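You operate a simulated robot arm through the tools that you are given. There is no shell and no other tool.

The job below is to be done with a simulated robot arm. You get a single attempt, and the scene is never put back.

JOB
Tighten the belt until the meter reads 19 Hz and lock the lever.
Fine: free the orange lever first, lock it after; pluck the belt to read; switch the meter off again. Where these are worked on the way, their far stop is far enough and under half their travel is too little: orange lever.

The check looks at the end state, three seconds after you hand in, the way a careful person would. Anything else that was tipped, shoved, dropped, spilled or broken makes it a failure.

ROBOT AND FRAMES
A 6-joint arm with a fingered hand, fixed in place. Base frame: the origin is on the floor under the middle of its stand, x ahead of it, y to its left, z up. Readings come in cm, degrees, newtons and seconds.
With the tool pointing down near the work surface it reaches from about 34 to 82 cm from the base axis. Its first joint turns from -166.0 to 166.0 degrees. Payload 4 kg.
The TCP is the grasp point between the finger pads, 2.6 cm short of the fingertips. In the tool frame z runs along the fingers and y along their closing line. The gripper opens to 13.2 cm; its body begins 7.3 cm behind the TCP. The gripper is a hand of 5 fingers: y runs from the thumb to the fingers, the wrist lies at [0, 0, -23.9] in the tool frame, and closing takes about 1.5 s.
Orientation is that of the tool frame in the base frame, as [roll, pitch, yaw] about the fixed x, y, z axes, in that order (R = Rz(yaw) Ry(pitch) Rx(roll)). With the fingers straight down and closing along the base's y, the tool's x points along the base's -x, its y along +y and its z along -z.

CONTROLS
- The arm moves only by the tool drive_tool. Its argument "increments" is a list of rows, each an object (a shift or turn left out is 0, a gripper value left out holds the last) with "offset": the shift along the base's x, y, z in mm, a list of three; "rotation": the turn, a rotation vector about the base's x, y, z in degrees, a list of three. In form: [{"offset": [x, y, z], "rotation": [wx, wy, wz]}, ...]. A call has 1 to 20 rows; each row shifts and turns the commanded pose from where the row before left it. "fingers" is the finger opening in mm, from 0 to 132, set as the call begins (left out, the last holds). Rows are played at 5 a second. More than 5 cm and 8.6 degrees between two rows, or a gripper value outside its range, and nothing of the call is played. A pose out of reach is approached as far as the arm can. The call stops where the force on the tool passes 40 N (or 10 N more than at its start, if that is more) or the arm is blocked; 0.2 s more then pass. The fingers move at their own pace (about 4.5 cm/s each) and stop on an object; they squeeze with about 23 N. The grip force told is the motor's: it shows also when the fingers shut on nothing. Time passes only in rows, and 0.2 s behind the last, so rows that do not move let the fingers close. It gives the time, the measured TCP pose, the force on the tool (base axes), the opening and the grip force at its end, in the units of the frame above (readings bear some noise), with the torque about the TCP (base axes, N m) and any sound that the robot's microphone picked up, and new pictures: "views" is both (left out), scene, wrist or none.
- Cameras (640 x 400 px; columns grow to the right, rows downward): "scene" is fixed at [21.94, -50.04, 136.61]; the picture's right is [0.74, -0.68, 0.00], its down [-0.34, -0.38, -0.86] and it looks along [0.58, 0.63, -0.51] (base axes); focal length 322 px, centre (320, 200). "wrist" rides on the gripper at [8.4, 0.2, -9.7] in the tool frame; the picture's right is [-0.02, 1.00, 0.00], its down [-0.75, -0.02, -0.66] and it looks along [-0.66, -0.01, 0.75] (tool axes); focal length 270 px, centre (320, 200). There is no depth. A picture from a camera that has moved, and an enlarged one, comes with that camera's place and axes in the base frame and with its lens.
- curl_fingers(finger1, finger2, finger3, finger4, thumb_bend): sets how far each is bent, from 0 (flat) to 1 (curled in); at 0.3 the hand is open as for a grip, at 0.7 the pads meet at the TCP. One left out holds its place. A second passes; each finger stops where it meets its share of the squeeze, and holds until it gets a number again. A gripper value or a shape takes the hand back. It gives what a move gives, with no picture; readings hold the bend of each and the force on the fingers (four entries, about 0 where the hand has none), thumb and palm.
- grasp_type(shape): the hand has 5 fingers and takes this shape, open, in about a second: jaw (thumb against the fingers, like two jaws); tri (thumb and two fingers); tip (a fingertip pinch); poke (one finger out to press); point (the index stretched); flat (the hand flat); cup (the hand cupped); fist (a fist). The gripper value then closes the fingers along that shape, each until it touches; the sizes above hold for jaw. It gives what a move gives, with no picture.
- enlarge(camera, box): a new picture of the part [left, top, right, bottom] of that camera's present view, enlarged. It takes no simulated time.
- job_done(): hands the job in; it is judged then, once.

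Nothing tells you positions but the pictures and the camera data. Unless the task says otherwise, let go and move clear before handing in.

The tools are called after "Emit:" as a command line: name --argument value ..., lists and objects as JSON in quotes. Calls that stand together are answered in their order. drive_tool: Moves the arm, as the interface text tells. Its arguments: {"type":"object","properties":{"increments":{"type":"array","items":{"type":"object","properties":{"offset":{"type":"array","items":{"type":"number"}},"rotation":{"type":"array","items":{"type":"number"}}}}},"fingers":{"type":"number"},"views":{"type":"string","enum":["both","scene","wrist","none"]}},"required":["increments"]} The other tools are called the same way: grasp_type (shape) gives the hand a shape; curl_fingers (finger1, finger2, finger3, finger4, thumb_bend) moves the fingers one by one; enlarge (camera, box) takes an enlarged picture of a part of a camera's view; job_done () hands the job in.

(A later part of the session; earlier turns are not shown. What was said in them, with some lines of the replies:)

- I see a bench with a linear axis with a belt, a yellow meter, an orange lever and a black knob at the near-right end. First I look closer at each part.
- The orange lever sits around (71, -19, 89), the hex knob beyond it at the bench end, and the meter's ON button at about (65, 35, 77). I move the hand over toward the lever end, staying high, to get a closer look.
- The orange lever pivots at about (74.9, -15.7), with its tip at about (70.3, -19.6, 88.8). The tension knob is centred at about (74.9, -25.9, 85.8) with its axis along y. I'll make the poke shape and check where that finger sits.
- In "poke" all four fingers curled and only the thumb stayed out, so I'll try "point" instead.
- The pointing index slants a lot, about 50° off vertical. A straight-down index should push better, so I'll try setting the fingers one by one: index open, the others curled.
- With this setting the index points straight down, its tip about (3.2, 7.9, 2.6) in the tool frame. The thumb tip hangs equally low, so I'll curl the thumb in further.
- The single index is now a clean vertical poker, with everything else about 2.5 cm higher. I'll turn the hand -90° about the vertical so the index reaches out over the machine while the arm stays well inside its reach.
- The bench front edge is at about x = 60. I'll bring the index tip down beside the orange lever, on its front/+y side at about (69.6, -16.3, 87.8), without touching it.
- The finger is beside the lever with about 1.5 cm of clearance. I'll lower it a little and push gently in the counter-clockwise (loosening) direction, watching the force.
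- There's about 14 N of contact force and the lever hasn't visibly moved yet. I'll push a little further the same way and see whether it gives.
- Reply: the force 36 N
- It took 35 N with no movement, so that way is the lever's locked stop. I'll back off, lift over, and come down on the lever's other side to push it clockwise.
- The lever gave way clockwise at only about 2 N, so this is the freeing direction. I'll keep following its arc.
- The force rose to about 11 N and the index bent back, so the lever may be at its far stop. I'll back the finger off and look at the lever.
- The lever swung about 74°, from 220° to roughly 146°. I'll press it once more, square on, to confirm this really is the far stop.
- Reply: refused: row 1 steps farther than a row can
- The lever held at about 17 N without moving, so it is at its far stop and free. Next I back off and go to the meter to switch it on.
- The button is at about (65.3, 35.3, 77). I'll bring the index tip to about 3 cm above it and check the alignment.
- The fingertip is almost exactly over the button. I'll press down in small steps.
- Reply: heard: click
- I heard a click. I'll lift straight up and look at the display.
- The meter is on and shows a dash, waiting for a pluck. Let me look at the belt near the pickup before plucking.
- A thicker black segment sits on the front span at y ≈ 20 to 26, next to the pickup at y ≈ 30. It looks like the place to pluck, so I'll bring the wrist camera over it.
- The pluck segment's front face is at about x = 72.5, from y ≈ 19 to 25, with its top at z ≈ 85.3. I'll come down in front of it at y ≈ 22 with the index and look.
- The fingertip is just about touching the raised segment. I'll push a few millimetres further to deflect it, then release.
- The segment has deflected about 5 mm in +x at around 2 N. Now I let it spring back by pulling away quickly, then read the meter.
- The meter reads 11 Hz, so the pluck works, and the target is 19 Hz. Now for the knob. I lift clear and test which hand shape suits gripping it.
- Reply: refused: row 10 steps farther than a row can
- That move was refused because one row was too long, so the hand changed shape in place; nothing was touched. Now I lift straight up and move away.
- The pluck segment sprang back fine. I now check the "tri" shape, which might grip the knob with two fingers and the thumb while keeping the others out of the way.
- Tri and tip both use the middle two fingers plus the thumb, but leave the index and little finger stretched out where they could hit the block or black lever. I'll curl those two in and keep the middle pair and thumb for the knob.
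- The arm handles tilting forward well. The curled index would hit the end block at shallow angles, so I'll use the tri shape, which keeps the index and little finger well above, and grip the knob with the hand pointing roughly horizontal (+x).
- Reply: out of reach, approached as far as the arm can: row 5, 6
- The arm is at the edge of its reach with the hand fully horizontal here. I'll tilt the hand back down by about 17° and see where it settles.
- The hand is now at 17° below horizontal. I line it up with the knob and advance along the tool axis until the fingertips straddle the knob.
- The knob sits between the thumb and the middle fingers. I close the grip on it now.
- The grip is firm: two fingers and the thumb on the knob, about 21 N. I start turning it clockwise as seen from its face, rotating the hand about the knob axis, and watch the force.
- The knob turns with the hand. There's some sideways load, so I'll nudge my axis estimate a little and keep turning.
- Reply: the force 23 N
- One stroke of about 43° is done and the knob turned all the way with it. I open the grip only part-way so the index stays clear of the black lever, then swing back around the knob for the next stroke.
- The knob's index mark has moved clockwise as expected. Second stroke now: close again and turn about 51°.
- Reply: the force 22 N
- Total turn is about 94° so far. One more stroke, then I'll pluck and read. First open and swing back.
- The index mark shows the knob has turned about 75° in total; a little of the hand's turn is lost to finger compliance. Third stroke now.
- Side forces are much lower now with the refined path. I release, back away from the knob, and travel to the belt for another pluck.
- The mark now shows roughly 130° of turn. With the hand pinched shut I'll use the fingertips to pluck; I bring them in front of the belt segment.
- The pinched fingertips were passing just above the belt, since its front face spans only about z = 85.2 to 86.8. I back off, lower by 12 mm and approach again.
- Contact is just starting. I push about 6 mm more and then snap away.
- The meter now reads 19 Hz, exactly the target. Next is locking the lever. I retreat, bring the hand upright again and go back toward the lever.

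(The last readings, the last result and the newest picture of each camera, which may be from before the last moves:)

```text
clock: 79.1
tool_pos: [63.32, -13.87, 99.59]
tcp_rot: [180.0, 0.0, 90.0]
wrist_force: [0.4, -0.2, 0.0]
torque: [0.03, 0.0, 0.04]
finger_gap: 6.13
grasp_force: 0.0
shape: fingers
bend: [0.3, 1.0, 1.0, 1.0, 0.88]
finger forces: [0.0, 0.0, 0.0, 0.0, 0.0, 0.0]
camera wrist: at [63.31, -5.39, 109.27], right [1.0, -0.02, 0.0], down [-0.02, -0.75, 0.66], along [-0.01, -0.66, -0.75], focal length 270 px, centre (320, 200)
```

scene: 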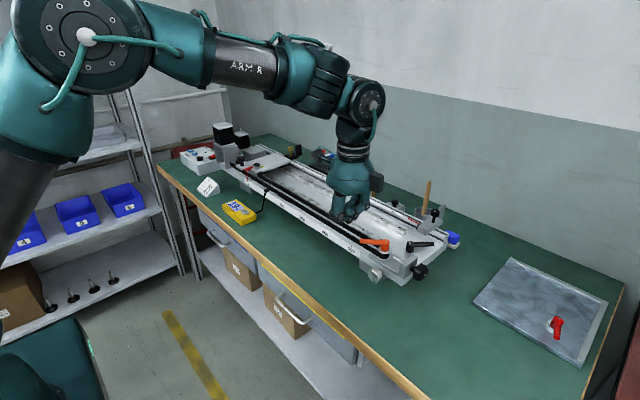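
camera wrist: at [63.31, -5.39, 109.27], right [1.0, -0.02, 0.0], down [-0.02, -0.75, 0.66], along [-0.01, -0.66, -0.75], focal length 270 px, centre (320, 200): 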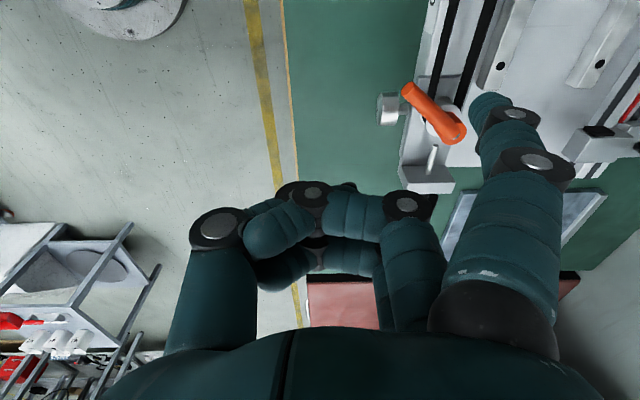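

The lever is still in the free position. I lower the index on the belt side of the lever, ready to sweep it counter-clockwise back to lock.

Emit:
drive_tool --increments '[{"offset": [19, -1, 0]}, {"offset": [0, 0, -40]}, {"offset": [0, 0, -35]}, {"offset": [0, 0, -14]}, {}]' --views "wrist"

Emit:
enlarge --camera "wrist" --box '[340, 30, 580, 180]'

Emit:
enlarge --camera "scene" --box '[320, 190, 440, 280]'

```text
clock: 80.3
tool_pos: [65.03, -13.93, 90.74]
tcp_rot: [179.9, -0.1, 90.0]
wrist_force: [0.0, -0.6, -0.2]
torque: [0.0, -0.02, -0.05]
finger_gap: 6.1
grasp_force: 0.1
shape: fingers
bend: [0.3, 1.0, 1.0, 1.0, 0.88]
finger forces: [0.0, 0.1, 0.0, 0.0, 0.0, 0.0]
camera wrist: at [65.08, -5.44, 100.41], right [1.0, -0.02, 0.0], down [-0.02, -0.75, 0.66], along [-0.01, -0.66, -0.75], focal length 270 px, centre (320, 200)
```

wrist: 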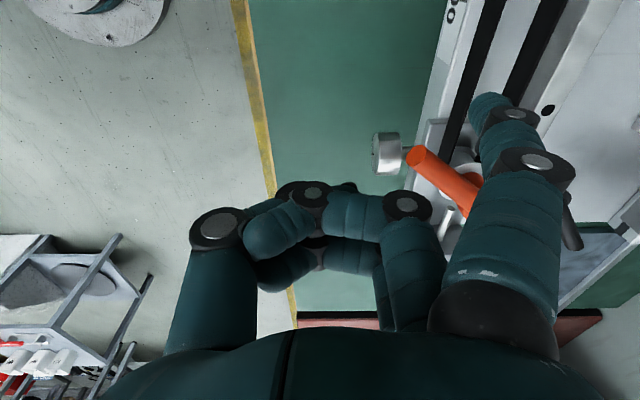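

```text
2.67 times, centred on (460, 105) of wrist
camera zoom: at [65.08, -5.44, 100.41], right [1.0, -0.02, 0.0], down [-0.02, -0.75, 0.66], along [-0.01, -0.66, -0.75], focal length 721 px, centre (-53, 453)
```

zoom: 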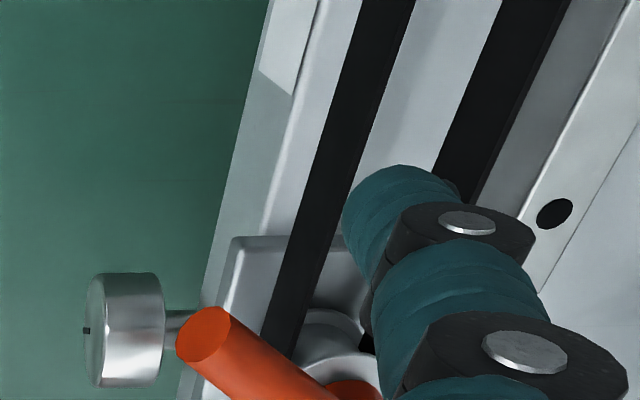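

```text
4.44 times, centred on (380, 235) of scene
camera zoom: at [21.94, -50.04, 136.61], right [0.74, -0.68, 0.0], down [-0.34, -0.38, -0.86], along [0.58, 0.63, -0.51], focal length 1433 px, centre (53, 44)
```

zoom: 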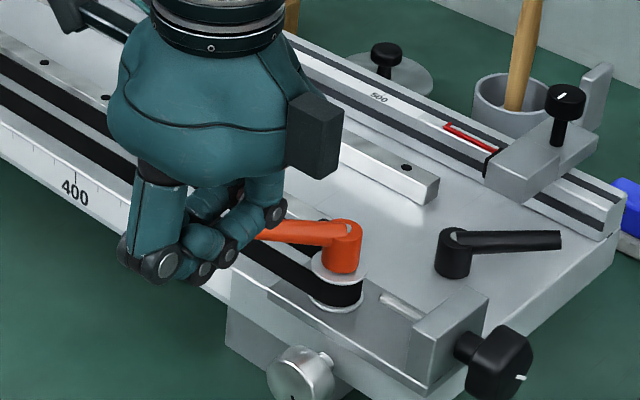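

Emit:
drive_tool --increments '[{"offset": [-3.3, -6.7, 0]}, {"offset": [-3.3, -6.8, 0]}, {"offset": [-5.9, -5.4, 0]}, {"offset": [-4.8, -6.4, 0]}, {"offset": [-3.7, -7.2, 0]}, {"offset": [-2.3, -7.6, 0]}, {"offset": [-1.0, -8.0, 0]}, {"offset": [0.4, -8.0, 0]}, {}]' --views "wrist"

Emit:
enlarge --camera "wrist" --box '[380, 0, 620, 150]'

```text
clock: 82.3
tool_pos: [62.71, -19.6, 90.77]
tcp_rot: [-180.0, 0.0, 90.0]
wrist_force: [0.0, 0.9, 0.0]
torque: [-0.01, 0.01, 0.03]
finger_gap: 6.08
grasp_force: 0.2
shape: fingers
bend: [0.3, 1.0, 1.0, 1.0, 0.88]
finger forces: [0.6, 0.1, 0.0, 0.0, 0.1, 0.0]
camera wrist: at [62.78, -11.02, 100.35], right [1.0, -0.02, 0.0], down [-0.02, -0.75, 0.66], along [-0.01, -0.66, -0.75], focal length 270 px, centre (320, 200)
```

wrist: 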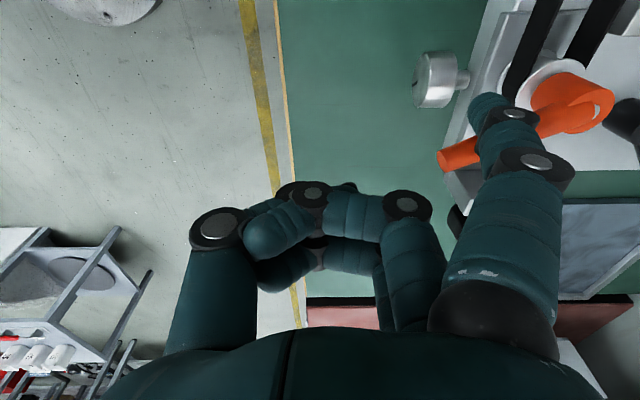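

```text
2.67 times, centred on (500, 75) of wrist
camera zoom: at [62.78, -11.02, 100.35], right [1.0, -0.02, 0.0], down [-0.02, -0.75, 0.66], along [-0.01, -0.66, -0.75], focal length 721 px, centre (-160, 533)
```

zoom: 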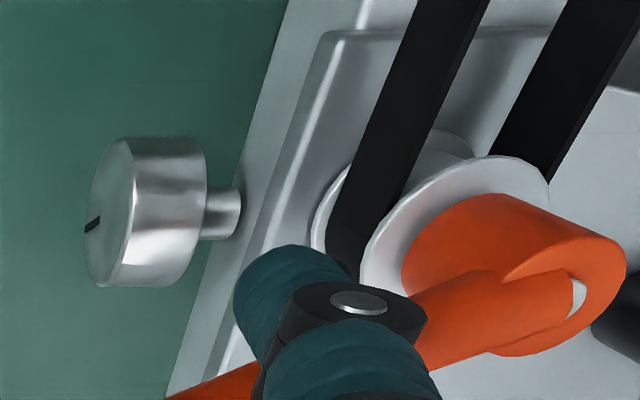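

The lever is most of the way back, at about 203°. I continue to its locked stop and press it home.

Emit:
drive_tool --increments '[{"offset": [1.3, -7.2, 0]}, {"offset": [2.5, -6, 0]}, {"offset": [3, -6, 0]}, {"offset": [2, -3, 0]}, {}]' --views "wrist"

Emit:
enlarge --camera "wrist" --box '[380, 0, 620, 150]'

```text
clock: 83.5
tool_pos: [63.4, -21.51, 90.7]
tcp_rot: [-179.9, -0.2, 90.2]
wrist_force: [-8.9, 24.0, 1.7]
torque: [0.32, -0.02, 1.87]
finger_gap: 5.13
grasp_force: 12.0
shape: fingers
bend: [0.37, 1.0, 1.0, 1.0, 0.88]
finger forces: [24.2, 0.0, 0.1, 0.0, 0.0, 0.0]
camera wrist: at [63.56, -13.09, 100.38], right [1.0, -0.02, 0.0], down [-0.01, -0.75, 0.66], along [-0.01, -0.66, -0.75], focal length 270 px, centre (320, 200)
```

wrist: 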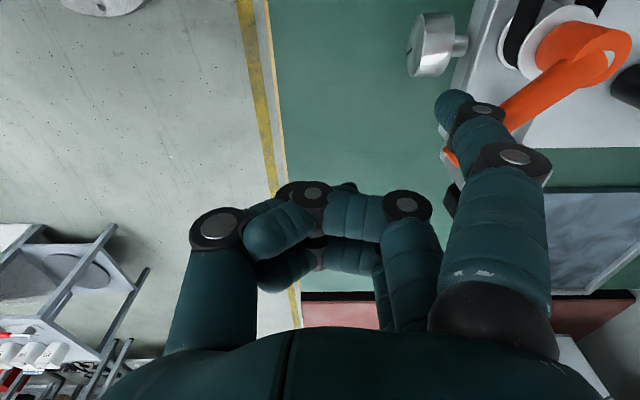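

```text
2.67 times, centred on (500, 75) of wrist
camera zoom: at [63.56, -13.09, 100.38], right [1.0, -0.02, 0.0], down [-0.01, -0.75, 0.66], along [-0.01, -0.66, -0.75], focal length 721 px, centre (-160, 533)
```

zoom: 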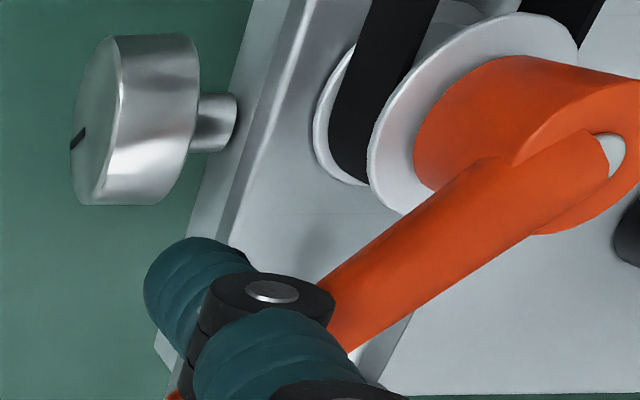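

The lever is against its locked stop at 24 N. I back off, lift, and check where it rests.

Emit:
drive_tool --increments '[{"offset": [-6, 9, 0]}, {"offset": [-8, 9, 0]}, {"offset": [-10, 5, 40]}, {"offset": [-10, 20, 45]}, {"offset": [0, 45, 20]}, {"offset": [0, 48, 0]}, {"offset": [0, 48, 0]}, {"offset": [0, 48, 0]}, {"offset": [0, 48, 0]}, {"offset": [0, 48, 0]}, {"offset": [0, 48, 0]}, {"offset": [0, 30, 0]}, {}]' --views "scene"

Emit:
enlarge --camera "scene" --box '[340, 200, 460, 290]'

```text
refused: row 4 steps farther than a row can; nothing moved
```

```text
4.44 times, centred on (400, 245) of scene
camera zoom: at [21.94, -50.04, 136.61], right [0.74, -0.68, 0.0], down [-0.34, -0.38, -0.86], along [0.58, 0.63, -0.51], focal length 1433 px, centre (-36, 0)
```

zoom: 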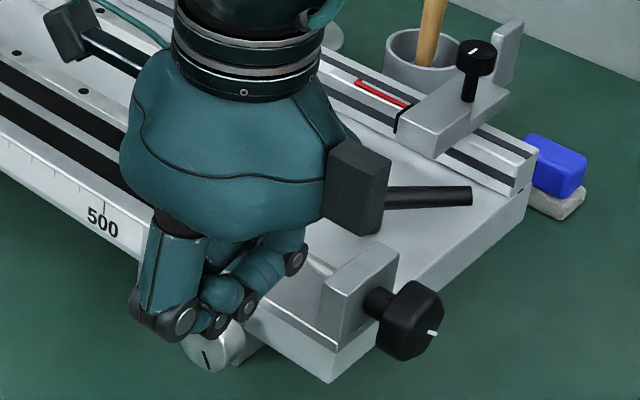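

One row was slightly too long, so nothing moved. I'll repeat the retreat with shorter steps.

Emit:
drive_tool --increments '[{"offset": [-6, 9, 0]}, {"offset": [-8, 9, 0]}, {"offset": [-10, 5, 40]}, {"offset": [-10, 10, 45]}, {"offset": [0, 40, 20]}, {"offset": [0, 48, 0]}, {"offset": [0, 48, 0]}, {"offset": [0, 48, 0]}, {"offset": [0, 48, 0]}, {"offset": [0, 48, 0]}, {"offset": [0, 48, 0]}, {"offset": [0, 30, 0]}, {}]' --views "scene"

Emit:
enlarge --camera "scene" --box '[340, 200, 460, 290]'

```text
clock: 86.3
tool_pos: [60.25, 17.44, 101.18]
tcp_rot: [180.0, 0.1, 89.9]
wrist_force: [-0.4, 0.3, -0.5]
torque: [-0.03, -0.02, 0.04]
finger_gap: 6.03
grasp_force: 0.0
shape: fingers
bend: [0.3, 1.0, 1.0, 1.0, 0.88]
finger forces: [0.0, 0.0, 0.1, 0.0, 0.1, 0.0]
```

scene: 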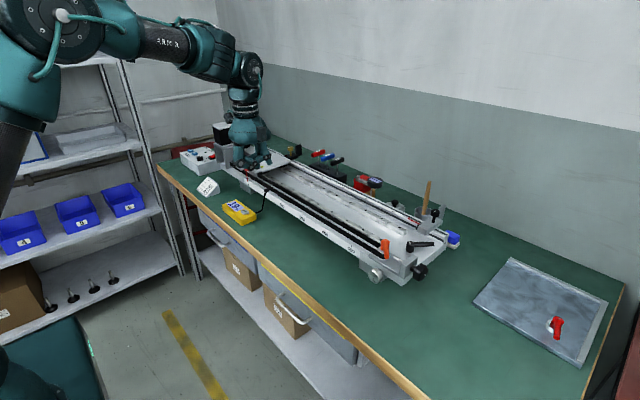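

```text
4.44 times, centred on (400, 245) of scene
camera zoom: at [21.94, -50.04, 136.61], right [0.74, -0.68, 0.0], down [-0.34, -0.38, -0.86], along [0.58, 0.63, -0.51], focal length 1433 px, centre (-36, 0)
```

zoom: 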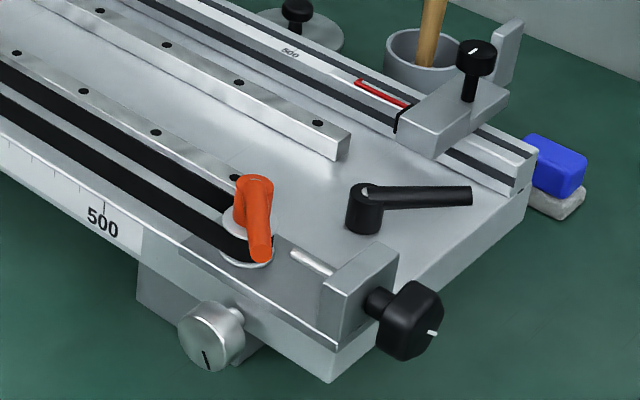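

The lever is back in its original locked position. I pluck the belt once more with the index to confirm the reading with the lever locked.

Emit:
drive_tool --increments '[{"offset": [6, 14, -30]}, {"offset": [6.5, 0, -45]}, {"offset": [0, 0, -40]}, {"offset": [0, 0, -25]}, {"offset": [20, 0, 0]}, {"offset": [11, 0, 0]}, {"offset": [4, 0, 0]}, {"offset": [4, 0, 0]}]' --views "none"

Emit:
enlarge --camera "wrist" --box '[440, 0, 640, 125]'

```text
clock: 88.1
tool_pos: [65.37, 18.55, 87.3]
tcp_rot: [179.9, 0.1, 90.0]
wrist_force: [-0.5, -0.4, -0.1]
torque: [0.01, 0.04, 0.1]
finger_gap: 5.92
grasp_force: 0.3
shape: fingers
bend: [0.31, 1.0, 1.0, 1.0, 0.88]
finger forces: [1.3, 0.0, 0.0, 0.0, 0.0, 0.0]
```

```text
3.20 times, centred on (540, 62) of wrist
camera zoom: at [65.38, 27.15, 96.96], right [1.0, -0.02, 0.0], down [-0.02, -0.75, 0.66], along [-0.01, -0.66, -0.75], focal length 865 px, centre (-384, 640)
```

zoom: 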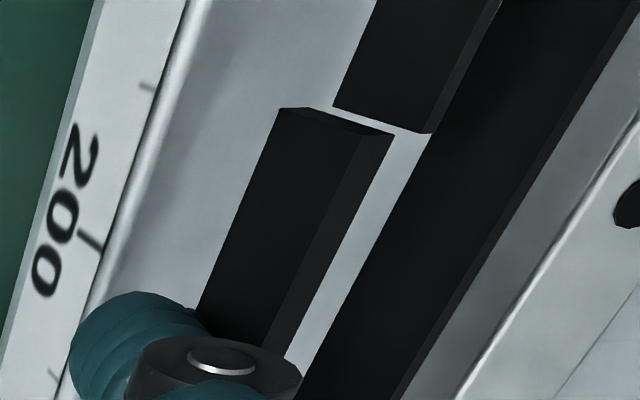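

Emit:
drive_tool --increments '[{"offset": [-35, 0, 0]}, {"offset": [-5, 0, 0]}, {}]' --views "none"

Emit:
enlarge --camera "scene" --box '[210, 180, 290, 240]'

Emit:
enlarge --camera "wrist" --box '[440, 0, 640, 125]'

```text
clock: 88.9
tool_pos: [61.22, 18.77, 87.25]
tcp_rot: [179.9, 0.0, 90.0]
wrist_force: [-0.8, 0.0, -0.6]
torque: [0.01, -0.05, 0.01]
finger_gap: 6.03
grasp_force: 0.0
shape: fingers
bend: [0.3, 1.0, 1.0, 1.0, 0.88]
finger forces: [0.1, 0.0, 0.0, 0.1, 0.0, 0.0]
```

```text
6.67 times, centred on (250, 210) of scene
camera zoom: at [21.94, -50.04, 136.61], right [0.74, -0.68, 0.0], down [-0.34, -0.38, -0.86], along [0.58, 0.63, -0.51], focal length 2149 px, centre (787, 133)
```

zoom: 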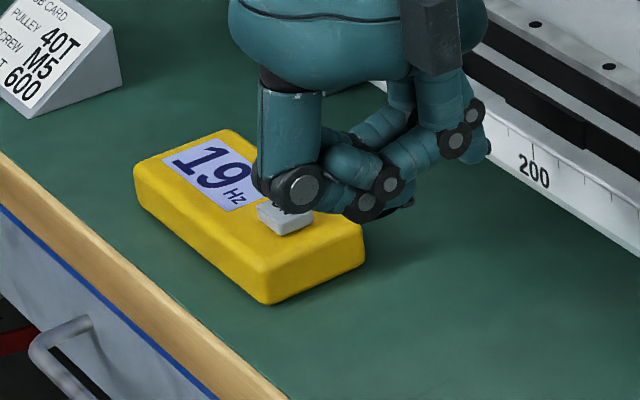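

```text
3.20 times, centred on (540, 62) of wrist
camera zoom: at [61.27, 27.27, 96.96], right [1.0, -0.02, 0.0], down [-0.02, -0.75, 0.66], along [-0.01, -0.66, -0.75], focal length 865 px, centre (-384, 640)
```

zoom: 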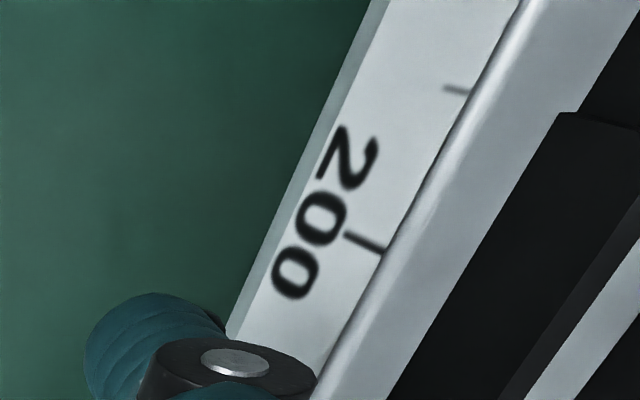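

The reading holds at 19 Hz with the lever locked. Now I switch the meter off by pressing its button again.

Emit:
drive_tool --increments '[{"offset": [-20, 0, 45]}, {"offset": [-17, 15, 40]}, {"offset": [0, 45, 0]}, {"offset": [0, 45, 0]}, {"offset": [0, 23, 0]}, {"offset": [0, 0, -45]}, {"offset": [0, 0, -45]}, {"offset": [0, 0, -30]}, {}]' --views "wrist"

```text
clock: 90.9
tool_pos: [57.71, 31.6, 83.73]
tcp_rot: [-180.0, 0.0, 90.0]
wrist_force: [-0.4, 0.9, -0.3]
torque: [0.03, 0.02, 0.0]
finger_gap: 6.01
grasp_force: 0.1
shape: fingers
bend: [0.3, 1.0, 1.0, 1.0, 0.88]
finger forces: [0.0, 0.0, 0.0, 0.1, 0.1, 0.1]
camera wrist: at [57.92, 40.09, 93.3], right [1.0, -0.02, 0.0], down [-0.02, -0.75, 0.66], along [-0.01, -0.66, -0.75], focal length 270 px, centre (320, 200)
```

wrist: 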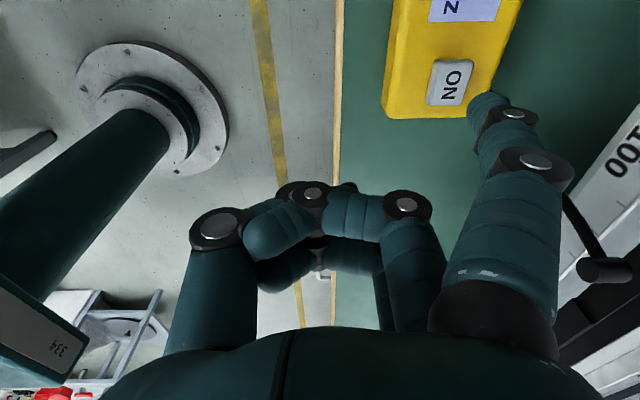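

The fingertip is over the button just as before. I press until I hear the click, then lift.

Emit:
drive_tool --increments '[{"offset": [-2, 0, -20]}, {"offset": [0, 0, -14]}, {"offset": [0, 0, -5]}, {"offset": [0, 0, -3]}, {}]' --views "none"

Emit:
drive_tool --increments '[{"offset": [0, 0, 20]}, {"offset": [0, 0, 45]}, {"offset": [0, 0, 45]}, {"offset": [-20, -10, 40]}, {"offset": [-20, -30, 30]}, {"offset": [0, -45, 0]}, {"offset": [0, -45, 0]}, {"offset": [0, -45, 0]}, {}]' --views "both"

Emit:
enlarge --camera "scene" --box '[210, 180, 290, 240]'

Emit:
enlarge --camera "scene" --box '[340, 200, 460, 290]'

```text
clock: 92.1
tool_pos: [57.35, 31.58, 79.6]
tcp_rot: [-179.9, 0.0, 90.0]
wrist_force: [-2.3, -0.5, 7.4]
torque: [0.24, -0.5, 0.0]
finger_gap: 6.17
grasp_force: 3.2
shape: fingers
bend: [0.29, 1.0, 1.0, 1.0, 0.88]
finger forces: [6.8, 0.0, 0.1, 0.0, 0.0, 0.1]
heard: click
```

```text
clock: 94.1
tool_pos: [53.41, 14.05, 97.61]
tcp_rot: [180.0, 0.0, 89.9]
wrist_force: [0.1, 0.3, 0.0]
torque: [-0.03, -0.03, 0.01]
finger_gap: 6.09
grasp_force: 0.0
shape: fingers
bend: [0.3, 1.0, 1.0, 1.0, 0.88]
finger forces: [0.1, 0.0, 0.0, 0.0, 0.0, 0.0]
camera wrist: at [53.47, 22.53, 107.21], right [1.0, -0.02, 0.0], down [-0.01, -0.75, 0.66], along [-0.01, -0.66, -0.75], focal length 270 px, centre (320, 200)
```

scene: 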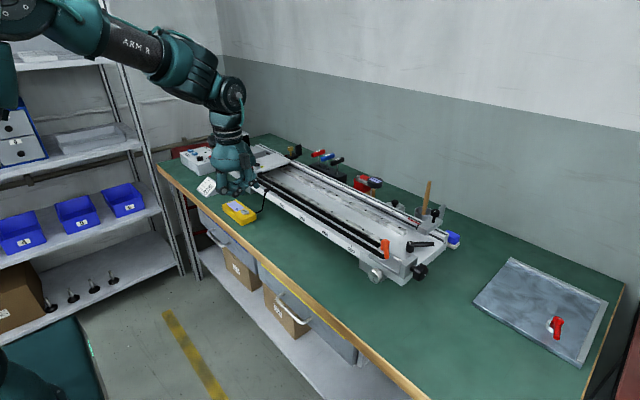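
wrist: 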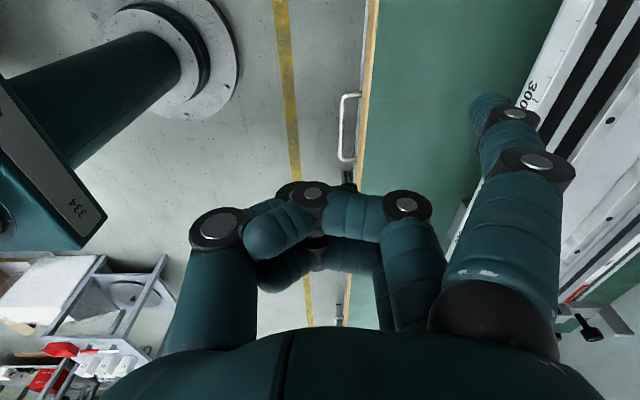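

```text
6.67 times, centred on (250, 210) of scene
camera zoom: at [21.94, -50.04, 136.61], right [0.74, -0.68, 0.0], down [-0.34, -0.38, -0.86], along [0.58, 0.63, -0.51], focal length 2149 px, centre (787, 133)
```

zoom: 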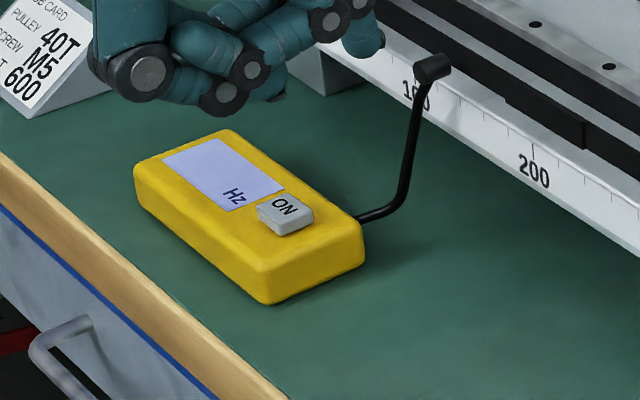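

```text
4.44 times, centred on (400, 245) of scene
camera zoom: at [21.94, -50.04, 136.61], right [0.74, -0.68, 0.0], down [-0.34, -0.38, -0.86], along [0.58, 0.63, -0.51], focal length 1433 px, centre (-36, 0)
```

zoom: 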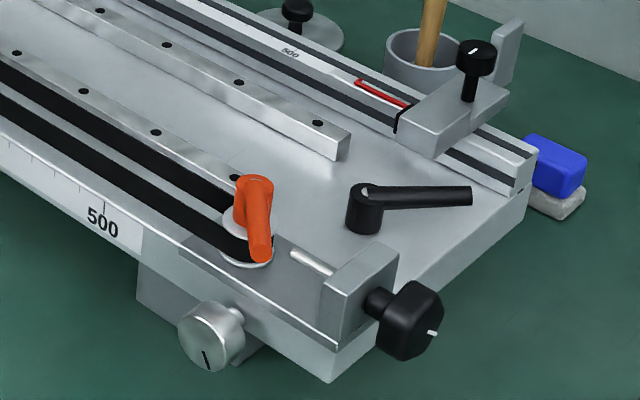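

The meter is off with a blank display and still in place. The lever is locked and the knob is left where the meter read 19 Hz. I raise the hand well clear and then hand in.

Emit:
drive_tool --increments '[{"offset": [0, -20, 40]}, {"offset": [0, -20, 40]}, {"offset": [0, -20, 40]}, {}, {}]' --views "scene"

```text
clock: 95.3
tool_pos: [53.36, 7.89, 109.53]
tcp_rot: [180.0, 0.0, 90.0]
wrist_force: [0.9, -0.7, 0.2]
torque: [0.0, 0.0, -0.03]
finger_gap: 6.09
grasp_force: 0.1
shape: fingers
bend: [0.3, 1.0, 1.0, 1.0, 0.88]
finger forces: [0.0, 0.0, 0.0, 0.1, 0.0, 0.1]
```

scene: 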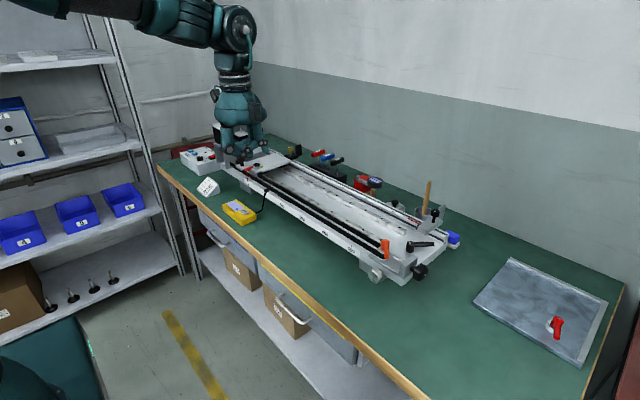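

Everything looks in order: belt at 19 Hz, orange lever locked, meter off, nothing else disturbed, and the hand well clear. I hand the job in.

Emit:
job_done

```text
The job is handed in.
```

The belt is tightened to 19 Hz, the orange lever is locked again, and the meter is switched off. I've handed the job in.

- **Lever freed:** it would not move counter-clockwise, so I swung it clockwise about 74° to its far stop.
- **Tension:** the first pluck read 11 Hz. Turning the end knob clockwise roughly 130° brought it to 19 Hz.
- **Lever locked:** I pushed it back to its original position and pressed it against the stop at 24 N. A pluck with the lever locked still showed 19 Hz. The display didn't change, so I can't be certain that pluck registered as a new reading.
- **Meter:** I pressed the button again and heard the click, and the display is blank.

The meter only shows whole numbers, so the true frequency could be up to half a hertz either side of 19. In the final pictures nothing else on the bench looks moved, and the hand is well clear.
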